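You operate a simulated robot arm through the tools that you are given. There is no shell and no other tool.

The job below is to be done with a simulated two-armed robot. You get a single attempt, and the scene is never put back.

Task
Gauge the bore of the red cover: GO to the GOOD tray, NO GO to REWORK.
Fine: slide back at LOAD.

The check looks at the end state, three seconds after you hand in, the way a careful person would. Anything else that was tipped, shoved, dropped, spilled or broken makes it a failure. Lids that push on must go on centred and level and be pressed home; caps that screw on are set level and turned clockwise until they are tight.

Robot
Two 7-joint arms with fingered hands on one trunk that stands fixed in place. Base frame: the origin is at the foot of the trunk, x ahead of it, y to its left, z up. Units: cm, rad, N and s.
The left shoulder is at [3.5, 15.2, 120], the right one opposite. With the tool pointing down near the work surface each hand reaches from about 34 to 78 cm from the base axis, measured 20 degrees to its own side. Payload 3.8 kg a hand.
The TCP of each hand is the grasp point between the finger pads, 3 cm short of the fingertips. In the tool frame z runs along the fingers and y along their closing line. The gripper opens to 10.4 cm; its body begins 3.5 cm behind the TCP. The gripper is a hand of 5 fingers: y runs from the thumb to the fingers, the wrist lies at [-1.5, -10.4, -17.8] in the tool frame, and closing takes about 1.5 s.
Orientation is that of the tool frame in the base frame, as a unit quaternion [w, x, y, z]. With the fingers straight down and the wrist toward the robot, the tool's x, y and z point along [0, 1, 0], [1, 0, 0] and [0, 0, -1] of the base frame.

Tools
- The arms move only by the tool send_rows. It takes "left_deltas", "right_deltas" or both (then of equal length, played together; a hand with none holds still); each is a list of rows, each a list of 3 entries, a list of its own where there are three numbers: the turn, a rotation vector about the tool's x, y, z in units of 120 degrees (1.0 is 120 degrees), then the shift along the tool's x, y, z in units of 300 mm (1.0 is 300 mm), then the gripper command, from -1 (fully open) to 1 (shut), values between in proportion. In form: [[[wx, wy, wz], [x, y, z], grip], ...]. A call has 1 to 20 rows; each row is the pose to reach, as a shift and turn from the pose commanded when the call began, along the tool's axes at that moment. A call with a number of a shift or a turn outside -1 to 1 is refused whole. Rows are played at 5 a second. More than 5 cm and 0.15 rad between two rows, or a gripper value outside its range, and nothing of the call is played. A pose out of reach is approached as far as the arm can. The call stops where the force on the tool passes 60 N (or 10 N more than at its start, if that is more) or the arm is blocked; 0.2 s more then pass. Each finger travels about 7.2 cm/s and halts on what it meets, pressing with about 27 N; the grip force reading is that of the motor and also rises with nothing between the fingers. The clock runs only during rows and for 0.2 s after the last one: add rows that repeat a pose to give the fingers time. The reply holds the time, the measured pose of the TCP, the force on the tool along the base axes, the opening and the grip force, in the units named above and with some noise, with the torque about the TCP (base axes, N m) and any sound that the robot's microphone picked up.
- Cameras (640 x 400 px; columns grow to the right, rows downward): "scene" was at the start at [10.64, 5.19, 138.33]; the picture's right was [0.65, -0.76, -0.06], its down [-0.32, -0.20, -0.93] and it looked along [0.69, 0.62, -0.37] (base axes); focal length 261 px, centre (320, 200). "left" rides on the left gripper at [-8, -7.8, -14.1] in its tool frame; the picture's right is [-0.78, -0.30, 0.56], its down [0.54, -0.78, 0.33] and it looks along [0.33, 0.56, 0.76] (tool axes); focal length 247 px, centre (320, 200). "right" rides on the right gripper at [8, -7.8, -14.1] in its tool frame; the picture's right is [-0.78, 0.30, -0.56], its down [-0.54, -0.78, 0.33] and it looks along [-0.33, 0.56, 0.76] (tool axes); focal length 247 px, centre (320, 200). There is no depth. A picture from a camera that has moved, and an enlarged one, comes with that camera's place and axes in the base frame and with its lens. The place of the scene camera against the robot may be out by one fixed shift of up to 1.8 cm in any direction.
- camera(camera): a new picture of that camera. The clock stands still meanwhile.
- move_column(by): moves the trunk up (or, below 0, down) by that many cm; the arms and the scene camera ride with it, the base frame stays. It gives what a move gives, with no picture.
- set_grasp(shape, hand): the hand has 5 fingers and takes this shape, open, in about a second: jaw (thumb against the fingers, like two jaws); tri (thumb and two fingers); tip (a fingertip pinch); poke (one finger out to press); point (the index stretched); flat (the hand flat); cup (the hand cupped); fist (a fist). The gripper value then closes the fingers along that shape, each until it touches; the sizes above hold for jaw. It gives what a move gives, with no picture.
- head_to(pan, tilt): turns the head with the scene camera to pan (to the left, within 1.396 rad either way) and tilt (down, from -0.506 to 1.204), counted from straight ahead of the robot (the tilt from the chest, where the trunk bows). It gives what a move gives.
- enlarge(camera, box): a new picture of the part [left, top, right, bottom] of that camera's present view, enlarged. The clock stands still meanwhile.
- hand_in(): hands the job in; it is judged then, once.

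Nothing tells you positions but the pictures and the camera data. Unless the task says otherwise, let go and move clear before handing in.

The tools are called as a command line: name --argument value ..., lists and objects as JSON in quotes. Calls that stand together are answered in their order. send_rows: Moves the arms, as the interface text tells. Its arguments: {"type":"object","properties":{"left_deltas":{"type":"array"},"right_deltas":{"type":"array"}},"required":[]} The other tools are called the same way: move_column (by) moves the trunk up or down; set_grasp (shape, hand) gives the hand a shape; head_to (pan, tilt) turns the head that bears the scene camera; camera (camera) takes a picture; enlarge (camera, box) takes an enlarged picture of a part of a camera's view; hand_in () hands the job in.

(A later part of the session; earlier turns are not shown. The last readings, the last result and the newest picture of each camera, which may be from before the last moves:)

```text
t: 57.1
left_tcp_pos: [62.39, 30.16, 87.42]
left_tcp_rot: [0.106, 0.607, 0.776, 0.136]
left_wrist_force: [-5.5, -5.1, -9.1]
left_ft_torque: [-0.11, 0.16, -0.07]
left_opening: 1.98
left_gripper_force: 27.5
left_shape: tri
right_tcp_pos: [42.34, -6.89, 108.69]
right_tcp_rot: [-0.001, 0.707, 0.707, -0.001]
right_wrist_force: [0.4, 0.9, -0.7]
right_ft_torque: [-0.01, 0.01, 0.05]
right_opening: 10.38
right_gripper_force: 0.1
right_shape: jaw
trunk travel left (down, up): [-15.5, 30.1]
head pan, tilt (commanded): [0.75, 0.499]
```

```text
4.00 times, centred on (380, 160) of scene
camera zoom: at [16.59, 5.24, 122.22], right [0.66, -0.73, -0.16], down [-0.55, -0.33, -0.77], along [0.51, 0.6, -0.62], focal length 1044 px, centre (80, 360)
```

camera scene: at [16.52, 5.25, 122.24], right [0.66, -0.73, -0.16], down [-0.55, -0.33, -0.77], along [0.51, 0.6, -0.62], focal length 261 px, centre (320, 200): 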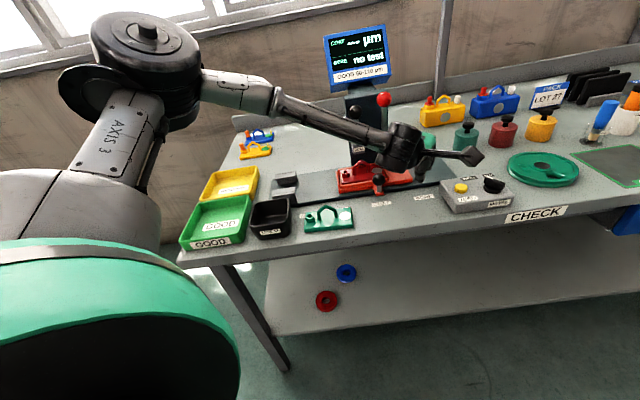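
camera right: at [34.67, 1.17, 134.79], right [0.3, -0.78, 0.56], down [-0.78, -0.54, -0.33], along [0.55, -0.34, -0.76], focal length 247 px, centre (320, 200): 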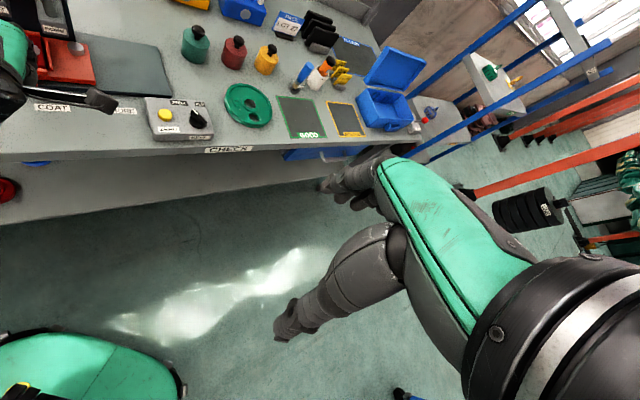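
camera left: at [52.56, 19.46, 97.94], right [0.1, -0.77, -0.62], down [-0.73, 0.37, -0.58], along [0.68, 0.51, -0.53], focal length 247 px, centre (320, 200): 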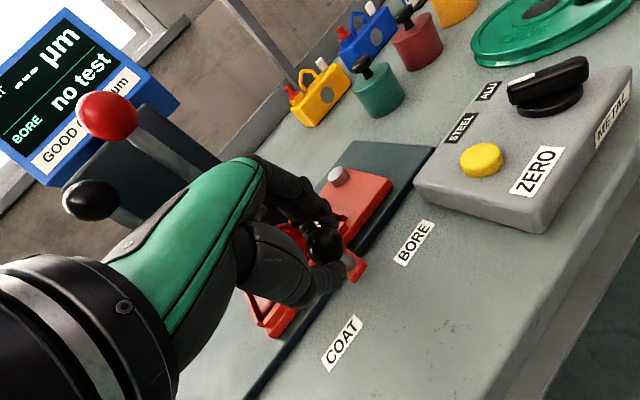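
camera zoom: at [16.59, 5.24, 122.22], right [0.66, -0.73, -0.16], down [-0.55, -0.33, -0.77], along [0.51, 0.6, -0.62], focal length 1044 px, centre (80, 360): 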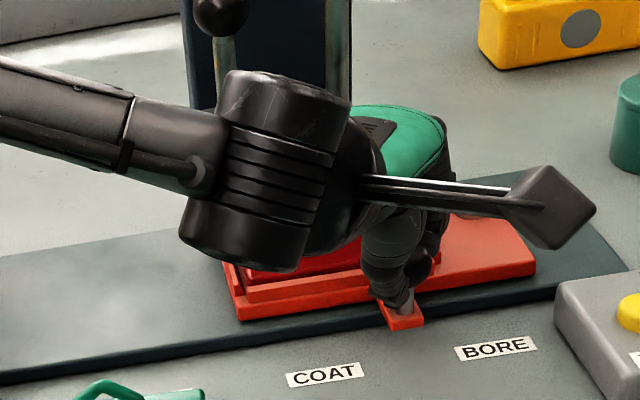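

The slide is halfway from COAT to BORE and moving freely with small side force. I go the remaining 4.7 cm to line the knob up with the BORE label.

send_rows --left_deltas '[[[0, 0, 0], [-0.0208, 0.0095, 0.0035], 1], [[0, 0, 0], [-0.045, 0.023, 0.0084], 1], [[0, 0, 0], [-0.075, 0.0395, 0.0144], 1], [[0, 0, 0], [-0.105, 0.056, 0.0204], 1], [[0, 0, 0], [-0.125, 0.0675, 0.0246], 1], [[0, 0, 0], [-0.1358, 0.0735, 0.0268], 1], [[0, 0, 0], [-0.1358, 0.0735, 0.0268], 1]]'

camera --camera "left"

enlarge --camera "scene" --box '[320, 110, 480, 210]'

```text
t: 58.7
left_tcp_pos: [65.59, 26.83, 87.42]
left_tcp_rot: [0.106, 0.607, 0.776, 0.136]
left_wrist_force: [0.6, -4.1, -10.4]
left_ft_torque: [-0.08, 0.06, -0.1]
left_opening: 1.99
left_gripper_force: 26.6
left_shape: tri
right_tcp_pos: [42.46, -6.86, 108.47]
right_tcp_rot: [-0.001, 0.707, 0.707, -0.001]
right_wrist_force: [-0.7, -0.4, 0.3]
right_ft_torque: [-0.03, 0.0, -0.02]
right_opening: 10.35
right_gripper_force: 0.0
right_shape: jaw
trunk travel left (down, up): [-15.5, 30.1]
head pan, tilt (commanded): [0.75, 0.499]
```

```text
taken
camera left: at [55.87, 16.11, 97.94], right [0.1, -0.77, -0.62], down [-0.73, 0.37, -0.58], along [0.68, 0.51, -0.53], focal length 247 px, centre (320, 200)
```

left: 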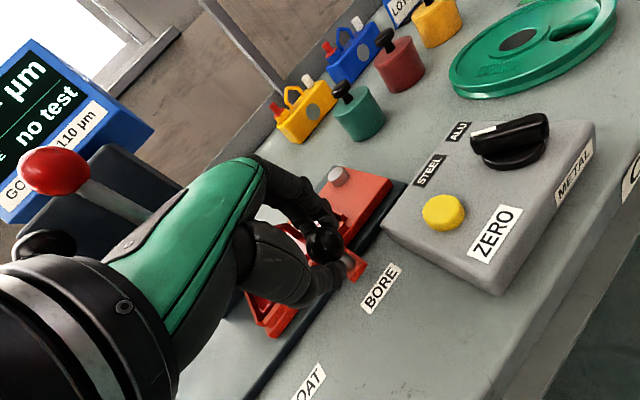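

```text
4.00 times, centred on (400, 160) of scene
camera zoom: at [16.71, 5.25, 122.2], right [0.66, -0.73, -0.16], down [-0.55, -0.33, -0.77], along [0.51, 0.6, -0.62], focal length 1044 px, centre (0, 360)
```

zoom: 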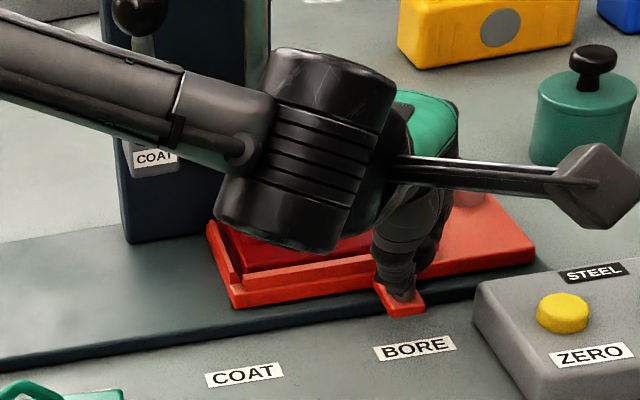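

The knob is close to the BORE mark, and the slide now pulls my hand slightly onward, as if a catch were just ahead. I'll follow it 0.4 cm further and see whether the pull vanishes.

send_rows --left_deltas '[[[0, 0, 0], [-0.0057, 0.0032, 0.0012], 1], [[0, 0, 0], [-0.0115, 0.0064, 0.0023], 1], [[0, 0, 0], [-0.0115, 0.0064, 0.0023], 1]]'

camera --camera "left"

enlarge --camera "left" --box '[240, 160, 440, 340]'

```text
t: 59.5
left_tcp_pos: [65.76, 26.66, 87.32]
left_tcp_rot: [0.106, 0.605, 0.777, 0.137]
left_wrist_force: [-3.7, 2.4, -9.8]
left_ft_torque: [0.01, 0.16, 0.04]
left_opening: 1.96
left_gripper_force: 26.9
left_shape: tri
right_tcp_pos: [42.37, -6.72, 108.65]
right_tcp_rot: [-0.001, 0.707, 0.707, -0.001]
right_wrist_force: [-1.0, -0.5, -0.2]
right_ft_torque: [-0.02, 0.02, 0.0]
right_opening: 10.36
right_gripper_force: 0.1
right_shape: jaw
trunk travel left (down, up): [-15.5, 30.1]
head pan, tilt (commanded): [0.75, 0.499]
```

```text
taken
camera left: at [56.03, 15.93, 97.94], right [0.1, -0.77, -0.62], down [-0.73, 0.37, -0.58], along [0.68, 0.51, -0.53], focal length 247 px, centre (320, 200)
```

left: 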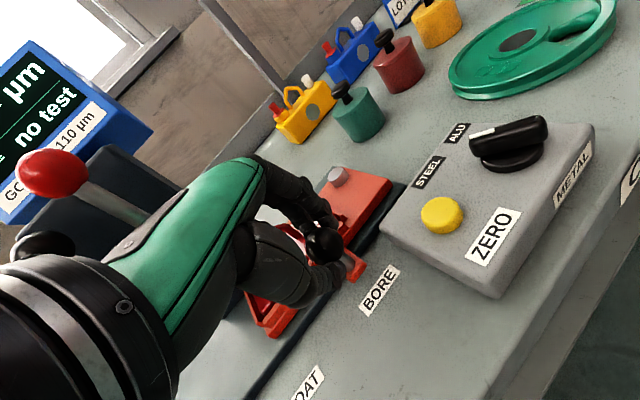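

```text
2.22 times, centred on (340, 250) of left
camera zoom: at [56.03, 15.93, 97.94], right [0.1, -0.77, -0.62], down [-0.73, 0.37, -0.58], along [0.68, 0.51, -0.53], focal length 549 px, centre (276, 89)
```

zoom: 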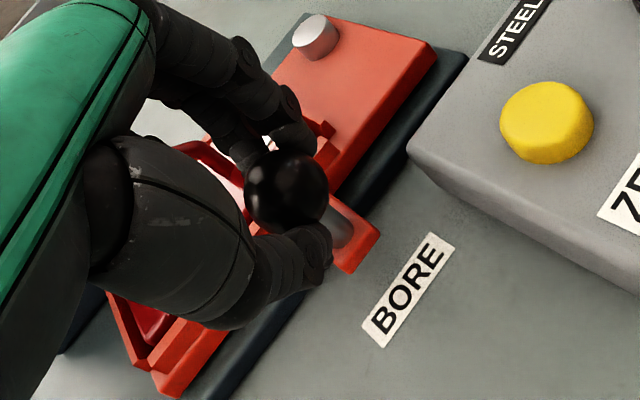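

The pull reversed after a small step, so the catch seems to lie just in between. I'll ease back 0.15 cm and let go of the knob, then look at where the bore sits under the plunger.

send_rows --left_deltas '[[[0, 0, 0], [0.0043, -0.0024, -0.0009], 1], [[0, 0, 0], [0.0043, -0.0024, -0.0009], 1], [[0, 0, 0], [0.0043, -0.0024, -0.0009], 0.5], [[0, 0, 0], [0.0043, -0.0024, -0.0009], 0.2], [[0, 0, 0], [0.0043, -0.0024, -0.0009], 0.13], [[0, 0, 0], [0.0043, -0.0024, -0.0009], 0.13]]'

send_rows --left_deltas '[[[0, 0, 0], [0, 0, -0.06], 0.13], [[0, 0, 0], [0, 0, -0.13], 0.13], [[0, 0, 0], [0, 0, -0.22], 0.13], [[0, 0, 0], [0, -0.1, -0.3], 0.13], [[0, 0, 0], [0, -0.22, -0.36], 0.13], [[0, 0, 0], [0, -0.34, -0.4], 0.13], [[0, 0, 0], [0, -0.34, -0.4], 0.13]]'

camera --camera "left"

camera --camera "scene"

```text
t: 60.9
left_tcp_pos: [65.63, 26.55, 87.54]
left_tcp_rot: [0.107, 0.607, 0.776, 0.136]
left_wrist_force: [-0.8, -0.4, 0.1]
left_ft_torque: [-0.01, 0.0, -0.01]
left_opening: 4.45
left_gripper_force: 0.1
left_shape: tri
right_tcp_pos: [42.45, -6.75, 108.73]
right_tcp_rot: [0.0, 0.708, 0.707, 0.0]
right_wrist_force: [-0.5, 0.7, 0.2]
right_ft_torque: [0.03, 0.02, -0.03]
right_opening: 10.35
right_gripper_force: 0.0
right_shape: jaw
trunk travel left (down, up): [-15.5, 30.1]
head pan, tilt (commanded): [0.75, 0.499]
```

```text
t: 62.5
left_tcp_pos: [52.12, 23.51, 95.42]
left_tcp_rot: [0.106, 0.607, 0.776, 0.136]
left_wrist_force: [0.6, 0.5, -0.3]
left_ft_torque: [-0.01, 0.07, 0.01]
left_opening: 4.52
left_gripper_force: 0.0
left_shape: tri
right_tcp_pos: [42.3, -6.65, 108.67]
right_tcp_rot: [0.001, 0.707, 0.708, -0.001]
right_wrist_force: [-0.7, 0.5, 0.2]
right_ft_torque: [0.02, 0.0, 0.03]
right_opening: 10.36
right_gripper_force: 0.0
right_shape: jaw
trunk travel left (down, up): [-15.5, 30.1]
head pan, tilt (commanded): [0.75, 0.499]
```

```text
taken
camera left: at [42.35, 12.81, 105.88], right [0.1, -0.77, -0.62], down [-0.73, 0.37, -0.58], along [0.68, 0.51, -0.53], focal length 247 px, centre (320, 200)
```

left: 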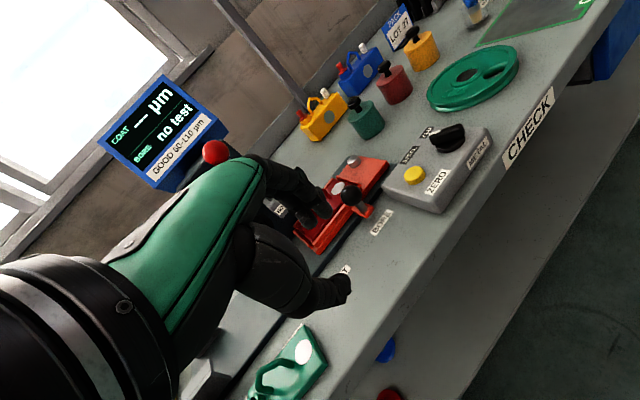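

```text
taken
camera scene: at [16.58, 5.26, 122.22], right [0.66, -0.73, -0.16], down [-0.55, -0.33, -0.77], along [0.51, 0.6, -0.62], focal length 261 px, centre (320, 200)
```

scene: 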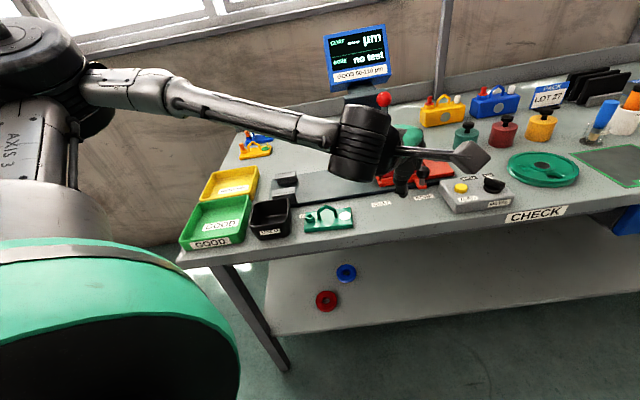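

The slide is released near BORE and the hand is clear. I'll move the hand up and to the left to uncover the gauge for a clear look.

send_rows --left_deltas '[[[0, 0, 0], [0.07, 0.006, -0.1], 0.13], [[0.0417, 0, 0], [0.15, 0.012, -0.2], 0.13], [[0.0833, 0, 0], [0.22, 0.018, -0.3], 0.13], [[0.125, 0, 0], [0.3, 0.024, -0.37], 0.13], [[0.1667, 0, 0], [0.372, 0.029, -0.415], 0.13], [[0.1667, 0, 0], [0.372, 0.029, -0.415], 0.13]]'

camera --camera "scene"

camera --camera "left"

enlarge --camera "scene" --box '[330, 70, 490, 210]'

```text
t: 63.9
left_tcp_pos: [46.42, 33.35, 107.22]
left_tcp_rot: [0.0, 0.616, 0.788, 0.0]
left_wrist_force: [0.2, 0.4, 0.3]
left_ft_torque: [-0.04, 0.0, 0.0]
left_opening: 4.5
left_gripper_force: 0.1
left_shape: tri
right_tcp_pos: [42.33, -6.87, 108.65]
right_tcp_rot: [0.0, 0.707, 0.707, 0.0]
right_wrist_force: [0.2, 0.3, -0.4]
right_ft_torque: [0.01, -0.03, 0.0]
right_opening: 10.35
right_gripper_force: 0.1
right_shape: jaw
trunk travel left (down, up): [-15.5, 30.1]
head pan, tilt (commanded): [0.75, 0.499]
```

```text
taken
camera scene: at [16.54, 5.25, 122.23], right [0.66, -0.73, -0.16], down [-0.55, -0.33, -0.77], along [0.51, 0.6, -0.62], focal length 261 px, centre (320, 200)
```

scene: 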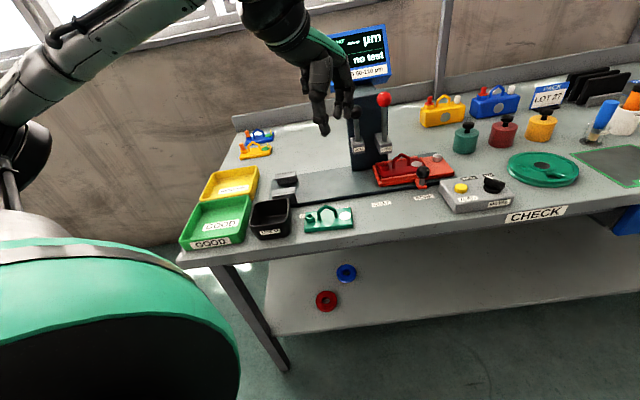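

```text
taken
camera left: at [40.82, 23.7, 121.21], right [-0.1, -0.82, -0.56], down [-0.88, 0.33, -0.33], along [0.46, 0.46, -0.76], focal length 247 px, centre (320, 200)
```

left: 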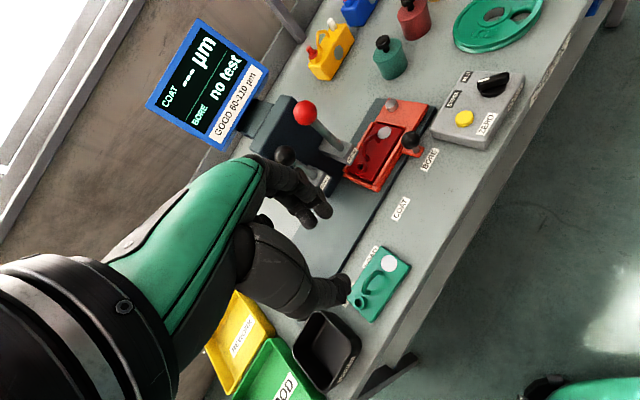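

```text
2.86 times, centred on (410, 140) of scene
camera zoom: at [16.54, 5.25, 122.23], right [0.66, -0.73, -0.16], down [-0.55, -0.33, -0.77], along [0.51, 0.6, -0.62], focal length 746 px, centre (63, 371)
```

zoom: 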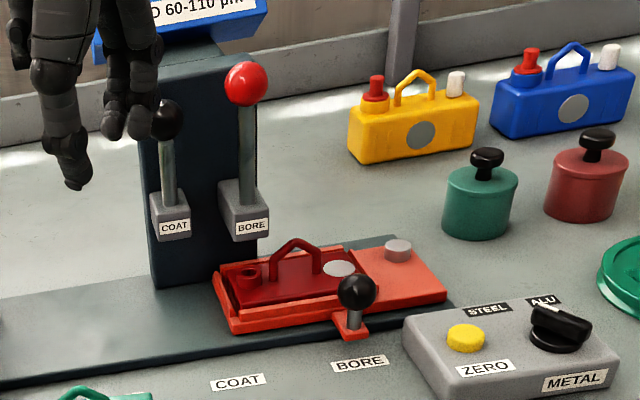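

The bore now sits under the BORE bracket. I'll zoom in closely on the plunger, the cover and the readout.

enlarge --camera "scene" --box '[366, 130, 462, 190]'

enlarge --camera "left" --box '[280, 90, 440, 190]'

enlarge --camera "scene" --box '[340, 85, 420, 165]'

```text
6.67 times, centred on (414, 160) of scene
camera zoom: at [16.54, 5.25, 122.23], right [0.66, -0.73, -0.16], down [-0.55, -0.33, -0.77], along [0.51, 0.6, -0.62], focal length 1740 px, centre (-307, 467)
```

zoom: 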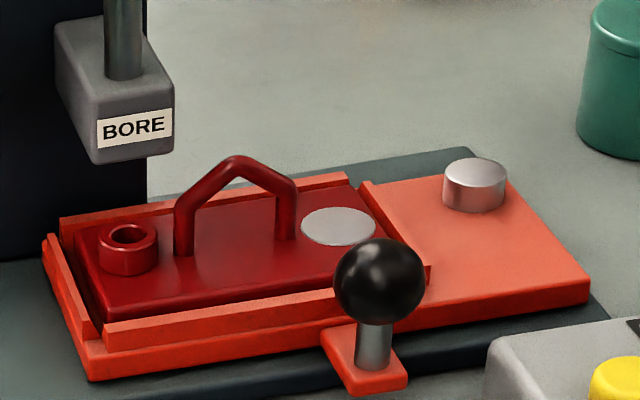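

```text
4.00 times, centred on (360, 140) of left
camera zoom: at [40.82, 23.7, 121.21], right [-0.1, -0.82, -0.56], down [-0.88, 0.33, -0.33], along [0.46, 0.46, -0.76], focal length 988 px, centre (160, 440)
```

zoom: 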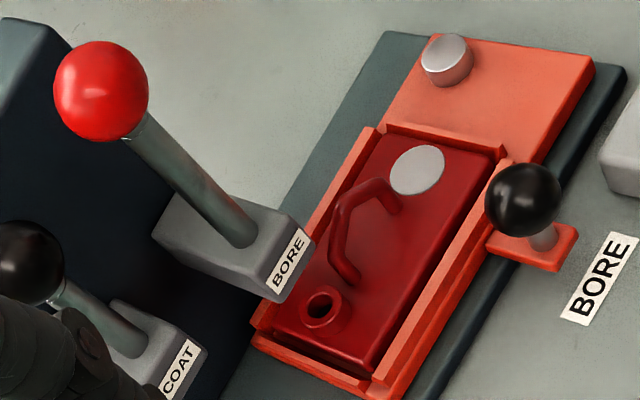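

```text
5.00 times, centred on (380, 125) of scene
camera zoom: at [16.54, 5.25, 122.23], right [0.66, -0.73, -0.16], down [-0.55, -0.33, -0.77], along [0.51, 0.6, -0.62], focal length 1305 px, centre (20, 575)
```

zoom: 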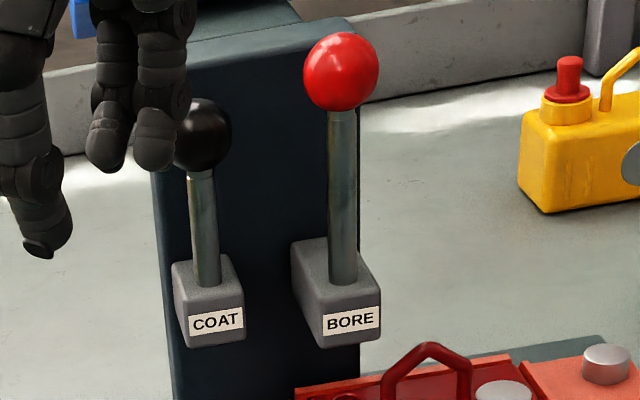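

The cover lies in the nest and the bore is nearly under the rod; I estimate the bore at (66.0, 36.05) and the rod at (66.2, 36.4). I'll zoom further to measure the gaps around the cover.

enlarge --camera "left" --box '[335, 115, 415, 195]'

enlarge --camera "scene" --box '[370, 140, 434, 190]'

```text
5.00 times, centred on (375, 155) of left
camera zoom: at [40.82, 23.7, 121.21], right [-0.1, -0.82, -0.56], down [-0.88, 0.33, -0.33], along [0.46, 0.46, -0.76], focal length 1235 px, centre (45, 425)
```

zoom: 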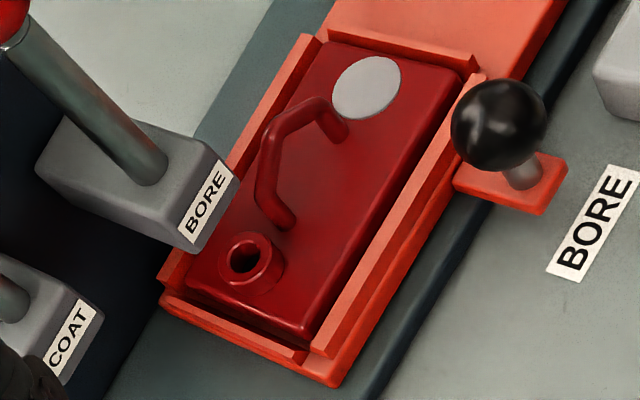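

```text
8.00 times, centred on (402, 165) of scene
camera zoom: at [16.54, 5.25, 122.23], right [0.66, -0.73, -0.16], down [-0.55, -0.33, -0.77], along [0.51, 0.6, -0.62], focal length 2089 px, centre (-336, 480)
```

zoom: 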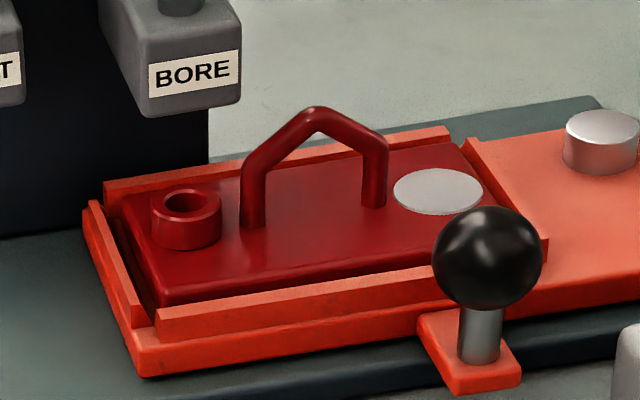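

I put the red knob at about (66.4, 36.6, 101.3) with a vertical rod, so I plan to press it down from above with the fingertips. I'll check the column top and the monitor for clearance first.

enlarge --camera "left" --box '[190, 40, 350, 200]'

enlarge --camera "scene" --box '[310, 10, 430, 130]'

```text
2.50 times, centred on (270, 120) of left
camera zoom: at [40.82, 23.7, 121.21], right [-0.1, -0.82, -0.56], down [-0.88, 0.33, -0.33], along [0.46, 0.46, -0.76], focal length 617 px, centre (445, 400)
```

zoom: 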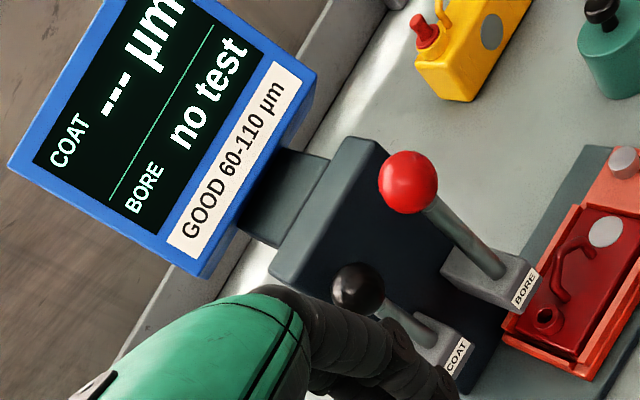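

```text
3.33 times, centred on (370, 70) of scene
camera zoom: at [16.54, 5.25, 122.23], right [0.66, -0.73, -0.16], down [-0.55, -0.33, -0.77], along [0.51, 0.6, -0.62], focal length 870 px, centre (153, 633)
```

zoom: 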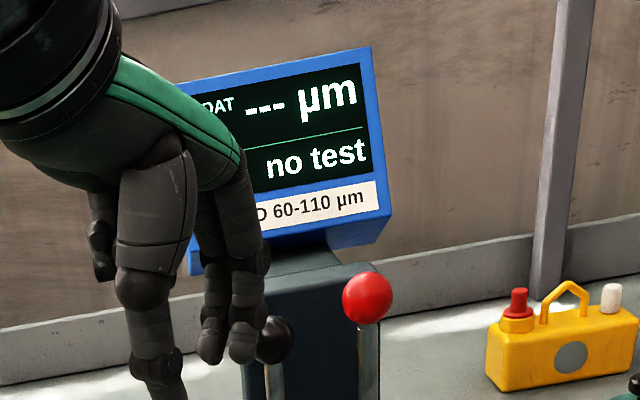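

The column top is at about z 101 and the monitor is well behind, so with the hand tipped 20° the knuckles stay clear. I'll close the fingers and move to a point above the red knob.

send_rows --left_deltas '[[[-0.0417, 0, 0], [0, 0, -0.08], 0.3], [[-0.0833, 0, 0], [-0.005, 0.06, -0.127], 0.5], [[-0.125, 0, 0], [-0.015, 0.17, -0.127], 0.7], [[-0.1667, 0, 0], [-0.025, 0.28, -0.127], 0.85], [[-0.1667, 0, 0], [-0.035, 0.4, -0.127], 0.85], [[-0.1667, 0, 0], [-0.045, 0.52, -0.127], 0.85], [[-0.1667, 0, 0], [-0.0555, 0.638, -0.127], 0.85], [[-0.1667, 0, 0], [-0.0555, 0.638, -0.127], 0.85]]'

camera --camera "left"

enlarge --camera "scene" --box '[310, 40, 470, 180]'

```text
t: 65.7
left_tcp_pos: [65.6, 36.34, 111.03]
left_tcp_rot: [0.107, 0.606, 0.776, 0.138]
left_wrist_force: [-1.1, 0.6, -0.6]
left_ft_torque: [0.0, -0.01, -0.02]
left_opening: 0.82
left_gripper_force: 0.0
left_shape: tri
right_tcp_pos: [42.17, -6.82, 108.69]
right_tcp_rot: [0.0, 0.707, 0.707, 0.001]
right_wrist_force: [0.0, 0.1, -0.4]
right_ft_torque: [0.01, -0.01, -0.03]
right_opening: 10.38
right_gripper_force: 0.1
right_shape: jaw
trunk travel left (down, up): [-15.5, 30.1]
head pan, tilt (commanded): [0.75, 0.499]
```

```text
taken
camera left: at [55.69, 25.7, 121.7], right [0.1, -0.77, -0.62], down [-0.73, 0.37, -0.58], along [0.68, 0.51, -0.52], focal length 247 px, centre (320, 200)
```

left: 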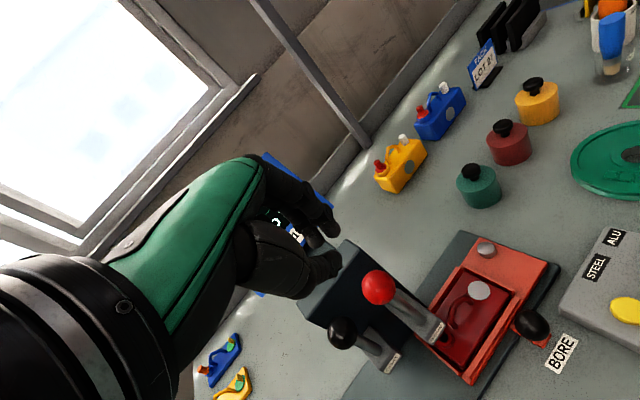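

```text
2.86 times, centred on (390, 110) of scene
camera zoom: at [16.48, 5.28, 122.25], right [0.66, -0.73, -0.16], down [-0.55, -0.33, -0.77], along [0.51, 0.6, -0.62], focal length 746 px, centre (120, 457)
```

zoom: 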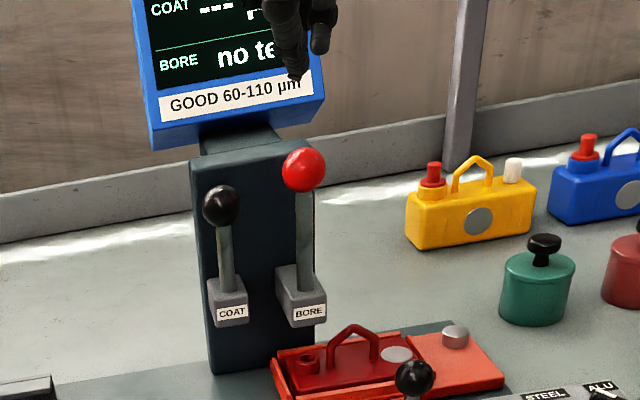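

The fingertips are about 5 cm above the red knob and nearly centred. I'll shift 0.35 cm back and come down to just above it.

send_rows --left_deltas '[[[0, 0, 0], [0, -0.025, 0.04], 0.9], [[0, 0, 0], [0, -0.045, 0.09], 0.9], [[0, 0, 0], [0, -0.058, 0.125], 0.9], [[0, 0, 0], [0, -0.0634, 0.14], 0.9], [[0, 0, 0], [0, -0.0634, 0.14], 0.9]]'

camera --camera "left"

enlarge --camera "scene" --box '[320, 50, 448, 150]'

enlarge --camera "left" --box '[260, 170, 420, 300]'

```text
t: 66.9
left_tcp_pos: [65.05, 36.18, 106.35]
left_tcp_rot: [0.107, 0.606, 0.776, 0.137]
left_wrist_force: [0.3, 0.5, -0.2]
left_ft_torque: [-0.01, 0.01, 0.0]
left_opening: 0.56
left_gripper_force: 0.1
left_shape: tri
right_tcp_pos: [42.32, -6.79, 108.79]
right_tcp_rot: [0.0, 0.707, 0.707, 0.0]
right_wrist_force: [0.0, 0.0, 0.4]
right_ft_torque: [-0.03, 0.03, 0.03]
right_opening: 10.37
right_gripper_force: 0.1
right_shape: jaw
trunk travel left (down, up): [-15.5, 30.1]
head pan, tilt (commanded): [0.75, 0.499]
```

```text
taken
camera left: at [55.34, 25.54, 116.97], right [0.1, -0.77, -0.62], down [-0.73, 0.37, -0.58], along [0.68, 0.51, -0.53], focal length 247 px, centre (320, 200)
```

left: 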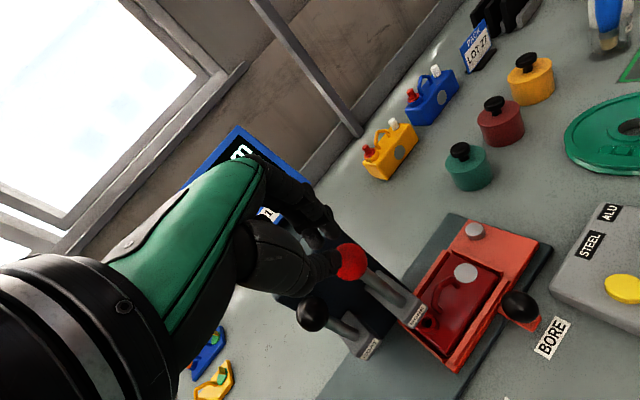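

```text
4.00 times, centred on (384, 100) of scene
camera zoom: at [16.54, 5.26, 122.23], right [0.66, -0.73, -0.16], down [-0.55, -0.33, -0.77], along [0.51, 0.6, -0.62], focal length 1044 px, centre (64, 600)
```

zoom: 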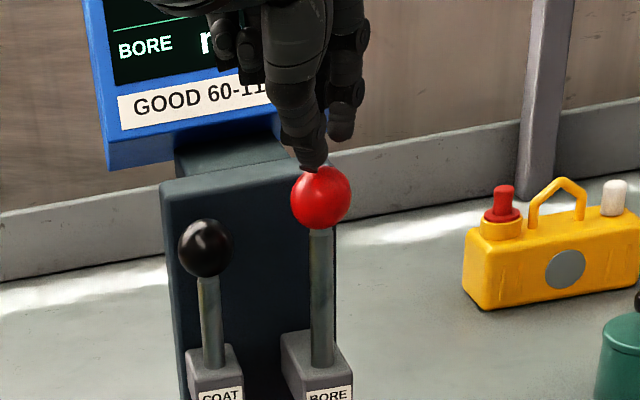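

```text
3.08 times, centred on (340, 235) of left
camera zoom: at [55.34, 25.54, 116.97], right [0.1, -0.77, -0.62], down [-0.73, 0.37, -0.58], along [0.68, 0.51, -0.53], focal length 760 px, centre (258, 92)
```

zoom: 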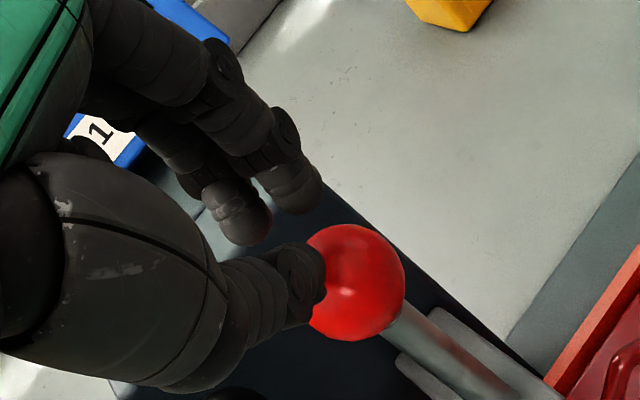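

The fingertips hover just above the red knob, but pressing a ball at this slant could slip off. I'll grip it instead, as I did the slide knob: back off slightly, open to 4.5 cm and come in around it.

send_rows --left_deltas '[[[0, 0, 0], [-0.004, -0.0226, -0.04], 0.5], [[0, 0, 0], [-0.004, -0.0226, -0.04], 0.13], [[0, 0, 0], [-0.004, -0.0226, -0.0189], 0.13], [[0, 0, 0], [-0.004, -0.0226, 0.02], 0.13], [[0, 0, 0], [-0.004, -0.0226, 0.055], 0.13], [[0, 0, 0], [-0.004, -0.0226, 0.09], 0.13], [[0, 0, 0], [-0.004, -0.0226, 0.1144], 0.13], [[0, 0, 0], [-0.004, -0.0226, 0.1144], 0.13]]'

enlarge --camera "left" --box '[240, 150, 400, 280]'

enlarge --camera "scene" --box '[320, 60, 448, 160]'

```text
t: 68.7
left_tcp_pos: [65.58, 36.27, 103.08]
left_tcp_rot: [0.107, 0.607, 0.776, 0.136]
left_wrist_force: [0.6, 0.1, -0.3]
left_ft_torque: [-0.01, -0.03, -0.01]
left_opening: 4.52
left_gripper_force: 0.1
left_shape: tri
right_tcp_pos: [42.27, -6.71, 108.64]
right_tcp_rot: [0.0, 0.707, 0.707, 0.0]
right_wrist_force: [0.2, -0.6, -0.3]
right_ft_torque: [-0.02, -0.01, 0.04]
right_opening: 10.39
right_gripper_force: 0.1
right_shape: jaw
trunk travel left (down, up): [-15.5, 30.1]
head pan, tilt (commanded): [0.75, 0.499]
```

```text
3.08 times, centred on (320, 215) of left
camera zoom: at [55.79, 25.61, 113.55], right [0.1, -0.77, -0.62], down [-0.73, 0.37, -0.58], along [0.68, 0.51, -0.53], focal length 760 px, centre (320, 154)
```

zoom: 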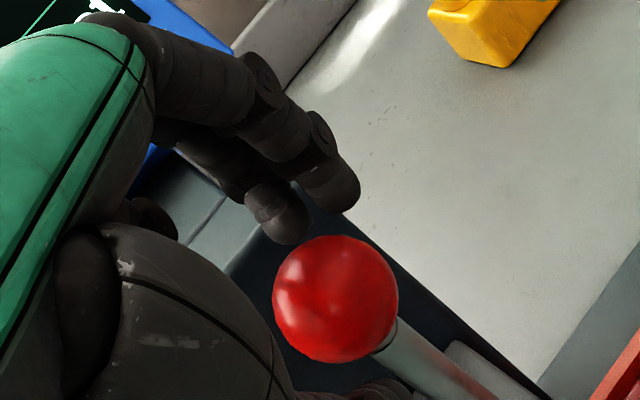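

```text
4.00 times, centred on (384, 110) of scene
camera zoom: at [16.53, 5.26, 122.24], right [0.66, -0.73, -0.16], down [-0.55, -0.33, -0.77], along [0.51, 0.6, -0.62], focal length 1044 px, centre (64, 560)
```

zoom: 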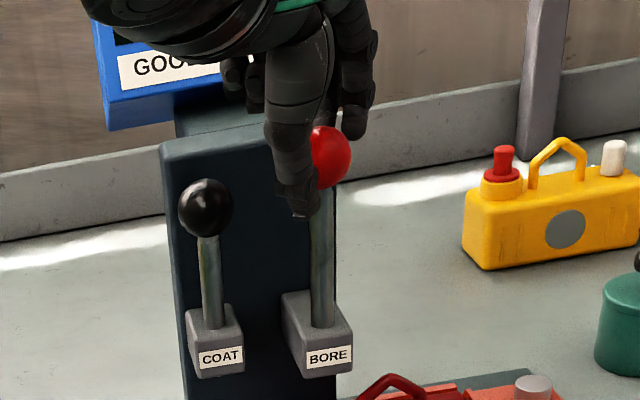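

The red knob sits between thumb and fingers just as the slide knob did. I close on it.

send_rows --left_deltas '[[[0, 0, 0], [0, 0, 0], 0.35], [[0, 0, 0], [0, 0, 0], 0.55], [[0, 0, 0], [0, 0, 0], 0.75], [[0, 0, 0], [0, 0, 0], 1], [[0, 0, 0], [0, 0, 0], 1], [[0, 0, 0], [0, 0, 0], 1]]'

enlarge --camera "left" --box '[240, 150, 400, 280]'

```text
t: 70.1
left_tcp_pos: [65.58, 36.23, 102.98]
left_tcp_rot: [0.105, 0.607, 0.776, 0.136]
left_wrist_force: [-2.3, -0.4, -5.4]
left_ft_torque: [-0.05, 0.06, -0.02]
left_opening: 2.26
left_gripper_force: 27.0
left_shape: tri
right_tcp_pos: [42.26, -6.92, 108.75]
right_tcp_rot: [0.0, 0.707, 0.707, 0.0]
right_wrist_force: [-0.6, 0.0, 0.2]
right_ft_torque: [0.0, -0.02, 0.01]
right_opening: 10.36
right_gripper_force: 0.1
right_shape: jaw
trunk travel left (down, up): [-15.5, 30.1]
head pan, tilt (commanded): [0.75, 0.499]
```

```text
3.08 times, centred on (320, 215) of left
camera zoom: at [55.82, 25.61, 113.5], right [0.1, -0.77, -0.62], down [-0.73, 0.37, -0.58], along [0.68, 0.51, -0.53], focal length 760 px, centre (320, 154)
```

zoom: 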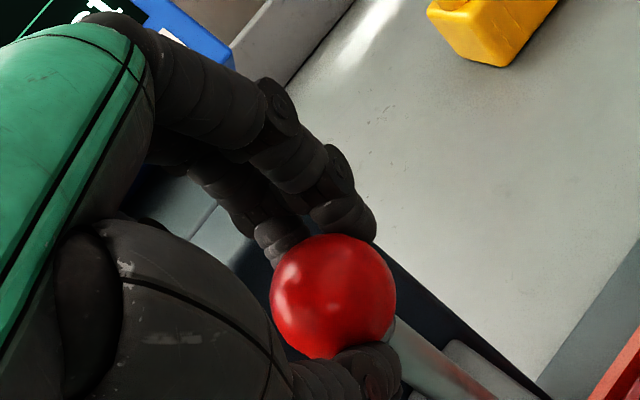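

The red knob is held. I press it straight down by 1 cm first and check the force.

send_rows --left_deltas '[[[0, 0, 0], [0, -0.0057, 0.0157], 1], [[0, 0, 0], [0, -0.0114, 0.0313], 1], [[0, 0, 0], [0, -0.0114, 0.0313], 1]]'

enlarge --camera "scene" --box '[330, 70, 458, 190]'

```text
t: 70.9
left_tcp_pos: [65.64, 36.27, 102.01]
left_tcp_rot: [0.108, 0.607, 0.775, 0.138]
left_wrist_force: [-0.6, -0.4, 2.2]
left_ft_torque: [-0.03, -0.06, -0.02]
left_opening: 2.31
left_gripper_force: 27.0
left_shape: tri
right_tcp_pos: [42.35, -6.82, 108.7]
right_tcp_rot: [0.0, 0.707, 0.707, 0.0]
right_wrist_force: [-0.3, 1.1, 0.1]
right_ft_torque: [0.0, -0.03, 0.02]
right_opening: 10.37
right_gripper_force: 0.0
right_shape: jaw
trunk travel left (down, up): [-15.5, 30.1]
head pan, tilt (commanded): [0.75, 0.499]
```

```text
3.33 times, centred on (394, 130) of scene
camera zoom: at [16.52, 5.25, 122.24], right [0.66, -0.73, -0.16], down [-0.55, -0.33, -0.77], along [0.51, 0.6, -0.62], focal length 870 px, centre (73, 433)
```

zoom: 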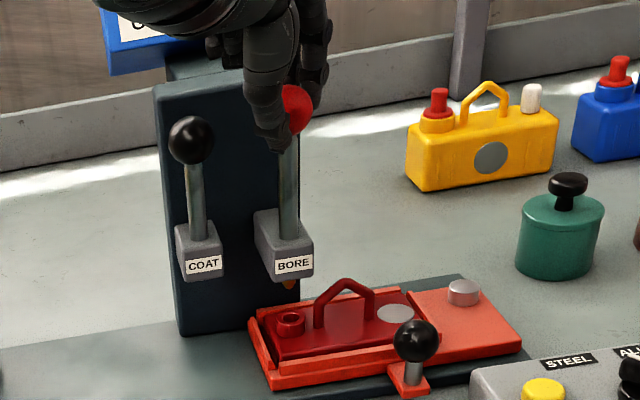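

The plunger moves down with light force, and a small orange plug tip has appeared under the bracket. I'll zoom in to see how it lines up with the bore.

enlarge --camera "scene" --box '[366, 140, 430, 190]'

camera --camera "left"

```text
8.00 times, centred on (398, 165) of scene
camera zoom: at [16.52, 5.25, 122.24], right [0.66, -0.73, -0.16], down [-0.55, -0.33, -0.77], along [0.51, 0.6, -0.62], focal length 2089 px, centre (-304, 480)
```

zoom: 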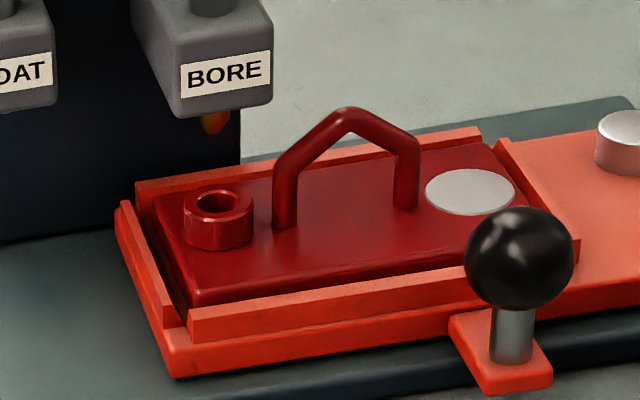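

```text
taken
camera left: at [55.77, 25.6, 112.6], right [0.1, -0.77, -0.62], down [-0.73, 0.37, -0.58], along [0.68, 0.51, -0.52], focal length 247 px, centre (320, 200)
```

left: 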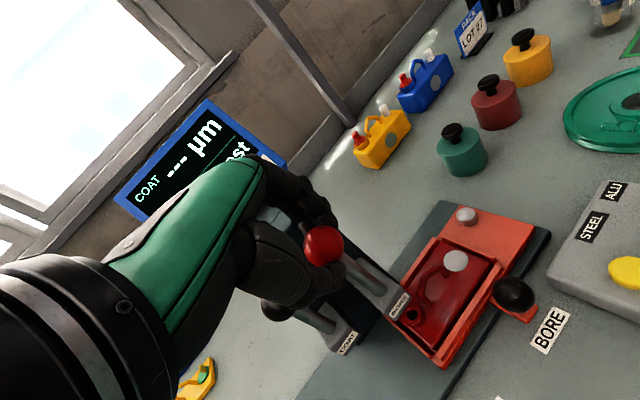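

Sideways the plug is within about 0.1 cm of the bore; depth will show as it nears. I lower another 1.2 cm and look again.

send_rows --left_deltas '[[[0, 0, 0], [0, -0.0068, 0.0188], 1], [[0, 0, 0], [0, -0.0137, 0.0376], 1], [[0, 0, 0], [0, -0.0137, 0.0376], 1]]'

enlarge --camera "scene" --box '[366, 140, 430, 190]'

```text
t: 71.7
left_tcp_pos: [65.6, 36.12, 100.85]
left_tcp_rot: [0.107, 0.606, 0.776, 0.136]
left_wrist_force: [-0.8, -0.3, 2.9]
left_ft_torque: [0.02, 0.02, -0.01]
left_opening: 2.31
left_gripper_force: 27.1
left_shape: tri
right_tcp_pos: [42.2, -6.89, 108.64]
right_tcp_rot: [0.0, 0.707, 0.707, 0.0]
right_wrist_force: [-1.3, 0.8, -0.1]
right_ft_torque: [0.0, 0.03, 0.0]
right_opening: 10.38
right_gripper_force: 0.0
right_shape: jaw
trunk travel left (down, up): [-15.5, 30.1]
head pan, tilt (commanded): [0.75, 0.499]
```

```text
8.00 times, centred on (398, 165) of scene
camera zoom: at [16.48, 5.25, 122.24], right [0.66, -0.73, -0.16], down [-0.55, -0.33, -0.77], along [0.51, 0.6, -0.62], focal length 2089 px, centre (-304, 480)
```

zoom: 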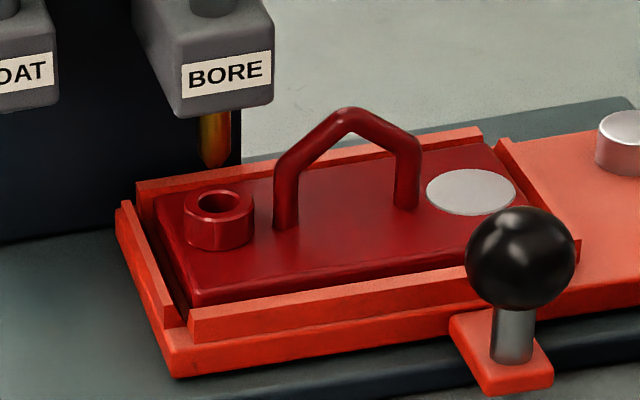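

The brass plug comes down straight in line with the bore in the picture. I lower it another 1 cm.

send_rows --left_deltas '[[[0, 0, 0], [0, -0.0057, 0.0157], 1], [[0, 0, 0], [0, -0.0114, 0.0313], 1], [[0, 0, 0], [0, -0.0114, 0.0313], 1]]'

enlarge --camera "scene" --box '[366, 140, 430, 190]'

enlarge --camera "left" --box '[340, 220, 500, 340]'

```text
t: 72.5
left_tcp_pos: [65.5, 36.22, 99.89]
left_tcp_rot: [0.106, 0.606, 0.776, 0.137]
left_wrist_force: [-1.4, 0.9, 3.5]
left_ft_torque: [0.01, -0.03, 0.0]
left_opening: 2.33
left_gripper_force: 27.0
left_shape: tri
right_tcp_pos: [42.27, -6.74, 108.67]
right_tcp_rot: [0.001, 0.707, 0.707, 0.0]
right_wrist_force: [-0.3, 0.3, 0.3]
right_ft_torque: [-0.01, -0.03, 0.02]
right_opening: 10.37
right_gripper_force: 0.1
right_shape: jaw
trunk travel left (down, up): [-15.5, 30.1]
head pan, tilt (commanded): [0.75, 0.499]
```

```text
8.00 times, centred on (398, 165) of scene
camera zoom: at [16.48, 5.26, 122.24], right [0.66, -0.73, -0.16], down [-0.55, -0.33, -0.77], along [0.51, 0.6, -0.62], focal length 2089 px, centre (-304, 480)
```

zoom: 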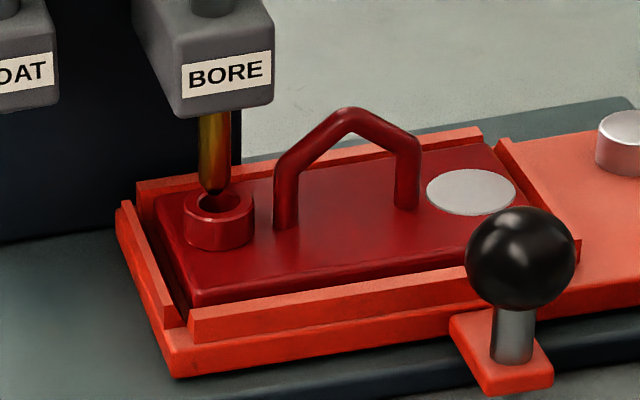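

```text
3.33 times, centred on (420, 280) of left
camera zoom: at [55.78, 25.58, 110.41], right [0.1, -0.77, -0.62], down [-0.73, 0.37, -0.58], along [0.68, 0.51, -0.52], focal length 823 px, centre (-13, -67)
```

zoom: 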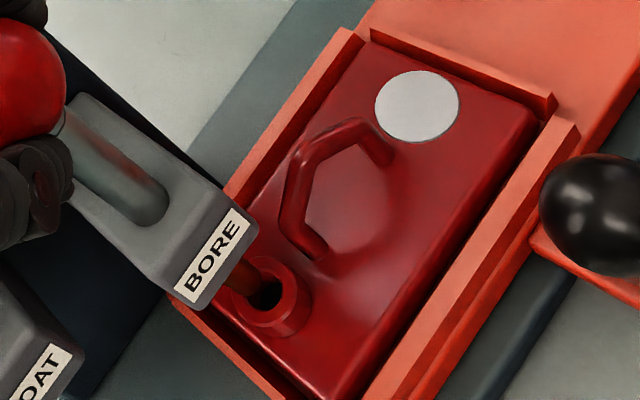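

From both cameras the plug points straight into the bore. I continue down in small steps, watching for the force.

send_rows --left_deltas '[[[0, 0, 0], [0, -0.0046, 0.0125], 1], [[0, 0, 0], [0, -0.0091, 0.025], 1], [[0, 0, 0], [0, -0.0091, 0.025], 1]]'

enlarge --camera "scene" --box '[366, 140, 430, 190]'

enlarge --camera "left" --box '[340, 220, 500, 340]'

```text
t: 73.3
left_tcp_pos: [65.49, 36.31, 99.29]
left_tcp_rot: [0.108, 0.606, 0.776, 0.138]
left_wrist_force: [1.5, 1.0, 9.6]
left_ft_torque: [0.05, -0.14, 0.0]
left_opening: 2.4
left_gripper_force: 26.9
left_shape: tri
right_tcp_pos: [42.2, -6.9, 108.88]
right_tcp_rot: [0.001, 0.707, 0.707, 0.002]
right_wrist_force: [0.6, 0.4, 0.1]
right_ft_torque: [-0.02, 0.03, 0.01]
right_opening: 10.36
right_gripper_force: 0.1
right_shape: jaw
trunk travel left (down, up): [-15.5, 30.1]
head pan, tilt (commanded): [0.75, 0.499]
```

```text
8.00 times, centred on (398, 165) of scene
camera zoom: at [16.41, 5.21, 122.27], right [0.66, -0.73, -0.16], down [-0.55, -0.33, -0.77], along [0.51, 0.6, -0.62], focal length 2089 px, centre (-304, 480)
```

zoom: 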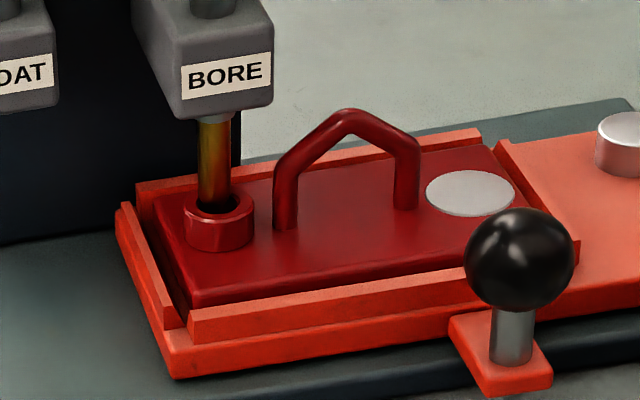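

```text
3.33 times, centred on (420, 280) of left
camera zoom: at [55.69, 25.58, 109.77], right [0.1, -0.77, -0.62], down [-0.72, 0.37, -0.58], along [0.68, 0.51, -0.52], focal length 823 px, centre (-13, -67)
```

zoom: 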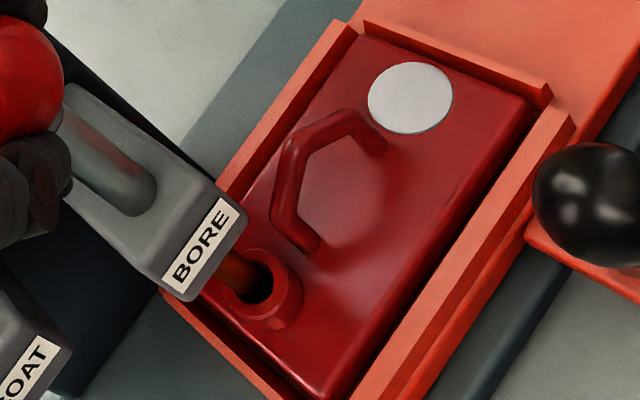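

The plug tip has entered the mouth of the bore, slightly left of its centre, and the force is up to 9.6 N. The rounded tip should centre the loose cover itself, so I press 0.4 cm more, gently.

send_rows --left_deltas '[[[0, 0, 0], [0, -0.0023, 0.0063], 1], [[0, 0, 0], [0, -0.0046, 0.0125], 1], [[0, 0, 0], [0, -0.0046, 0.0125], 1]]'

enlarge --camera "scene" --box '[366, 140, 430, 190]'

camera --camera "left"

```text
t: 74.1
left_tcp_pos: [65.58, 36.19, 98.14]
left_tcp_rot: [0.104, 0.607, 0.777, 0.133]
left_wrist_force: [3.0, -1.1, 2.2]
left_ft_torque: [0.06, 0.0, -0.02]
left_opening: 1.76
left_gripper_force: 26.7
left_shape: tri
right_tcp_pos: [42.34, -6.89, 108.51]
right_tcp_rot: [-0.001, 0.707, 0.708, -0.001]
right_wrist_force: [0.3, 0.0, -0.8]
right_ft_torque: [0.03, 0.02, 0.0]
right_opening: 10.38
right_gripper_force: 0.1
right_shape: jaw
trunk travel left (down, up): [-15.5, 30.1]
head pan, tilt (commanded): [0.75, 0.499]
```

```text
8.00 times, centred on (398, 165) of scene
camera zoom: at [16.66, 5.2, 122.16], right [0.66, -0.73, -0.16], down [-0.55, -0.33, -0.77], along [0.51, 0.6, -0.62], focal length 2089 px, centre (-304, 480)
```

zoom: 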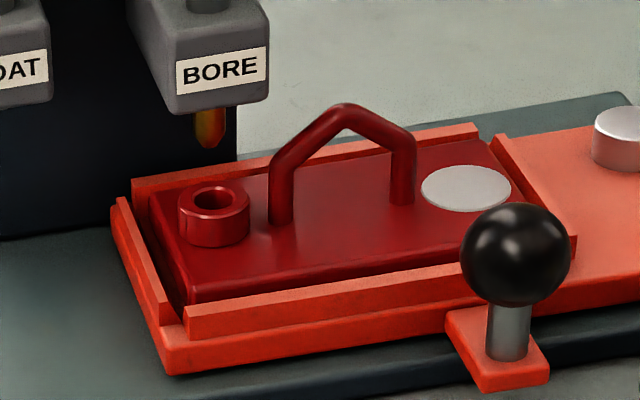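

```text
taken
camera left: at [55.89, 25.51, 108.77], right [0.1, -0.78, -0.62], down [-0.73, 0.37, -0.57], along [0.67, 0.51, -0.53], focal length 247 px, centre (320, 200)
```

left: 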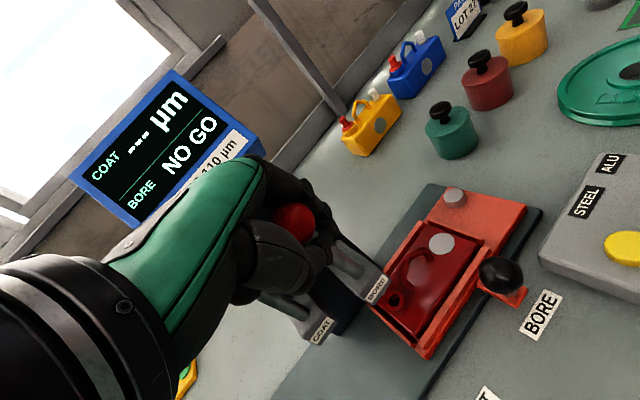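

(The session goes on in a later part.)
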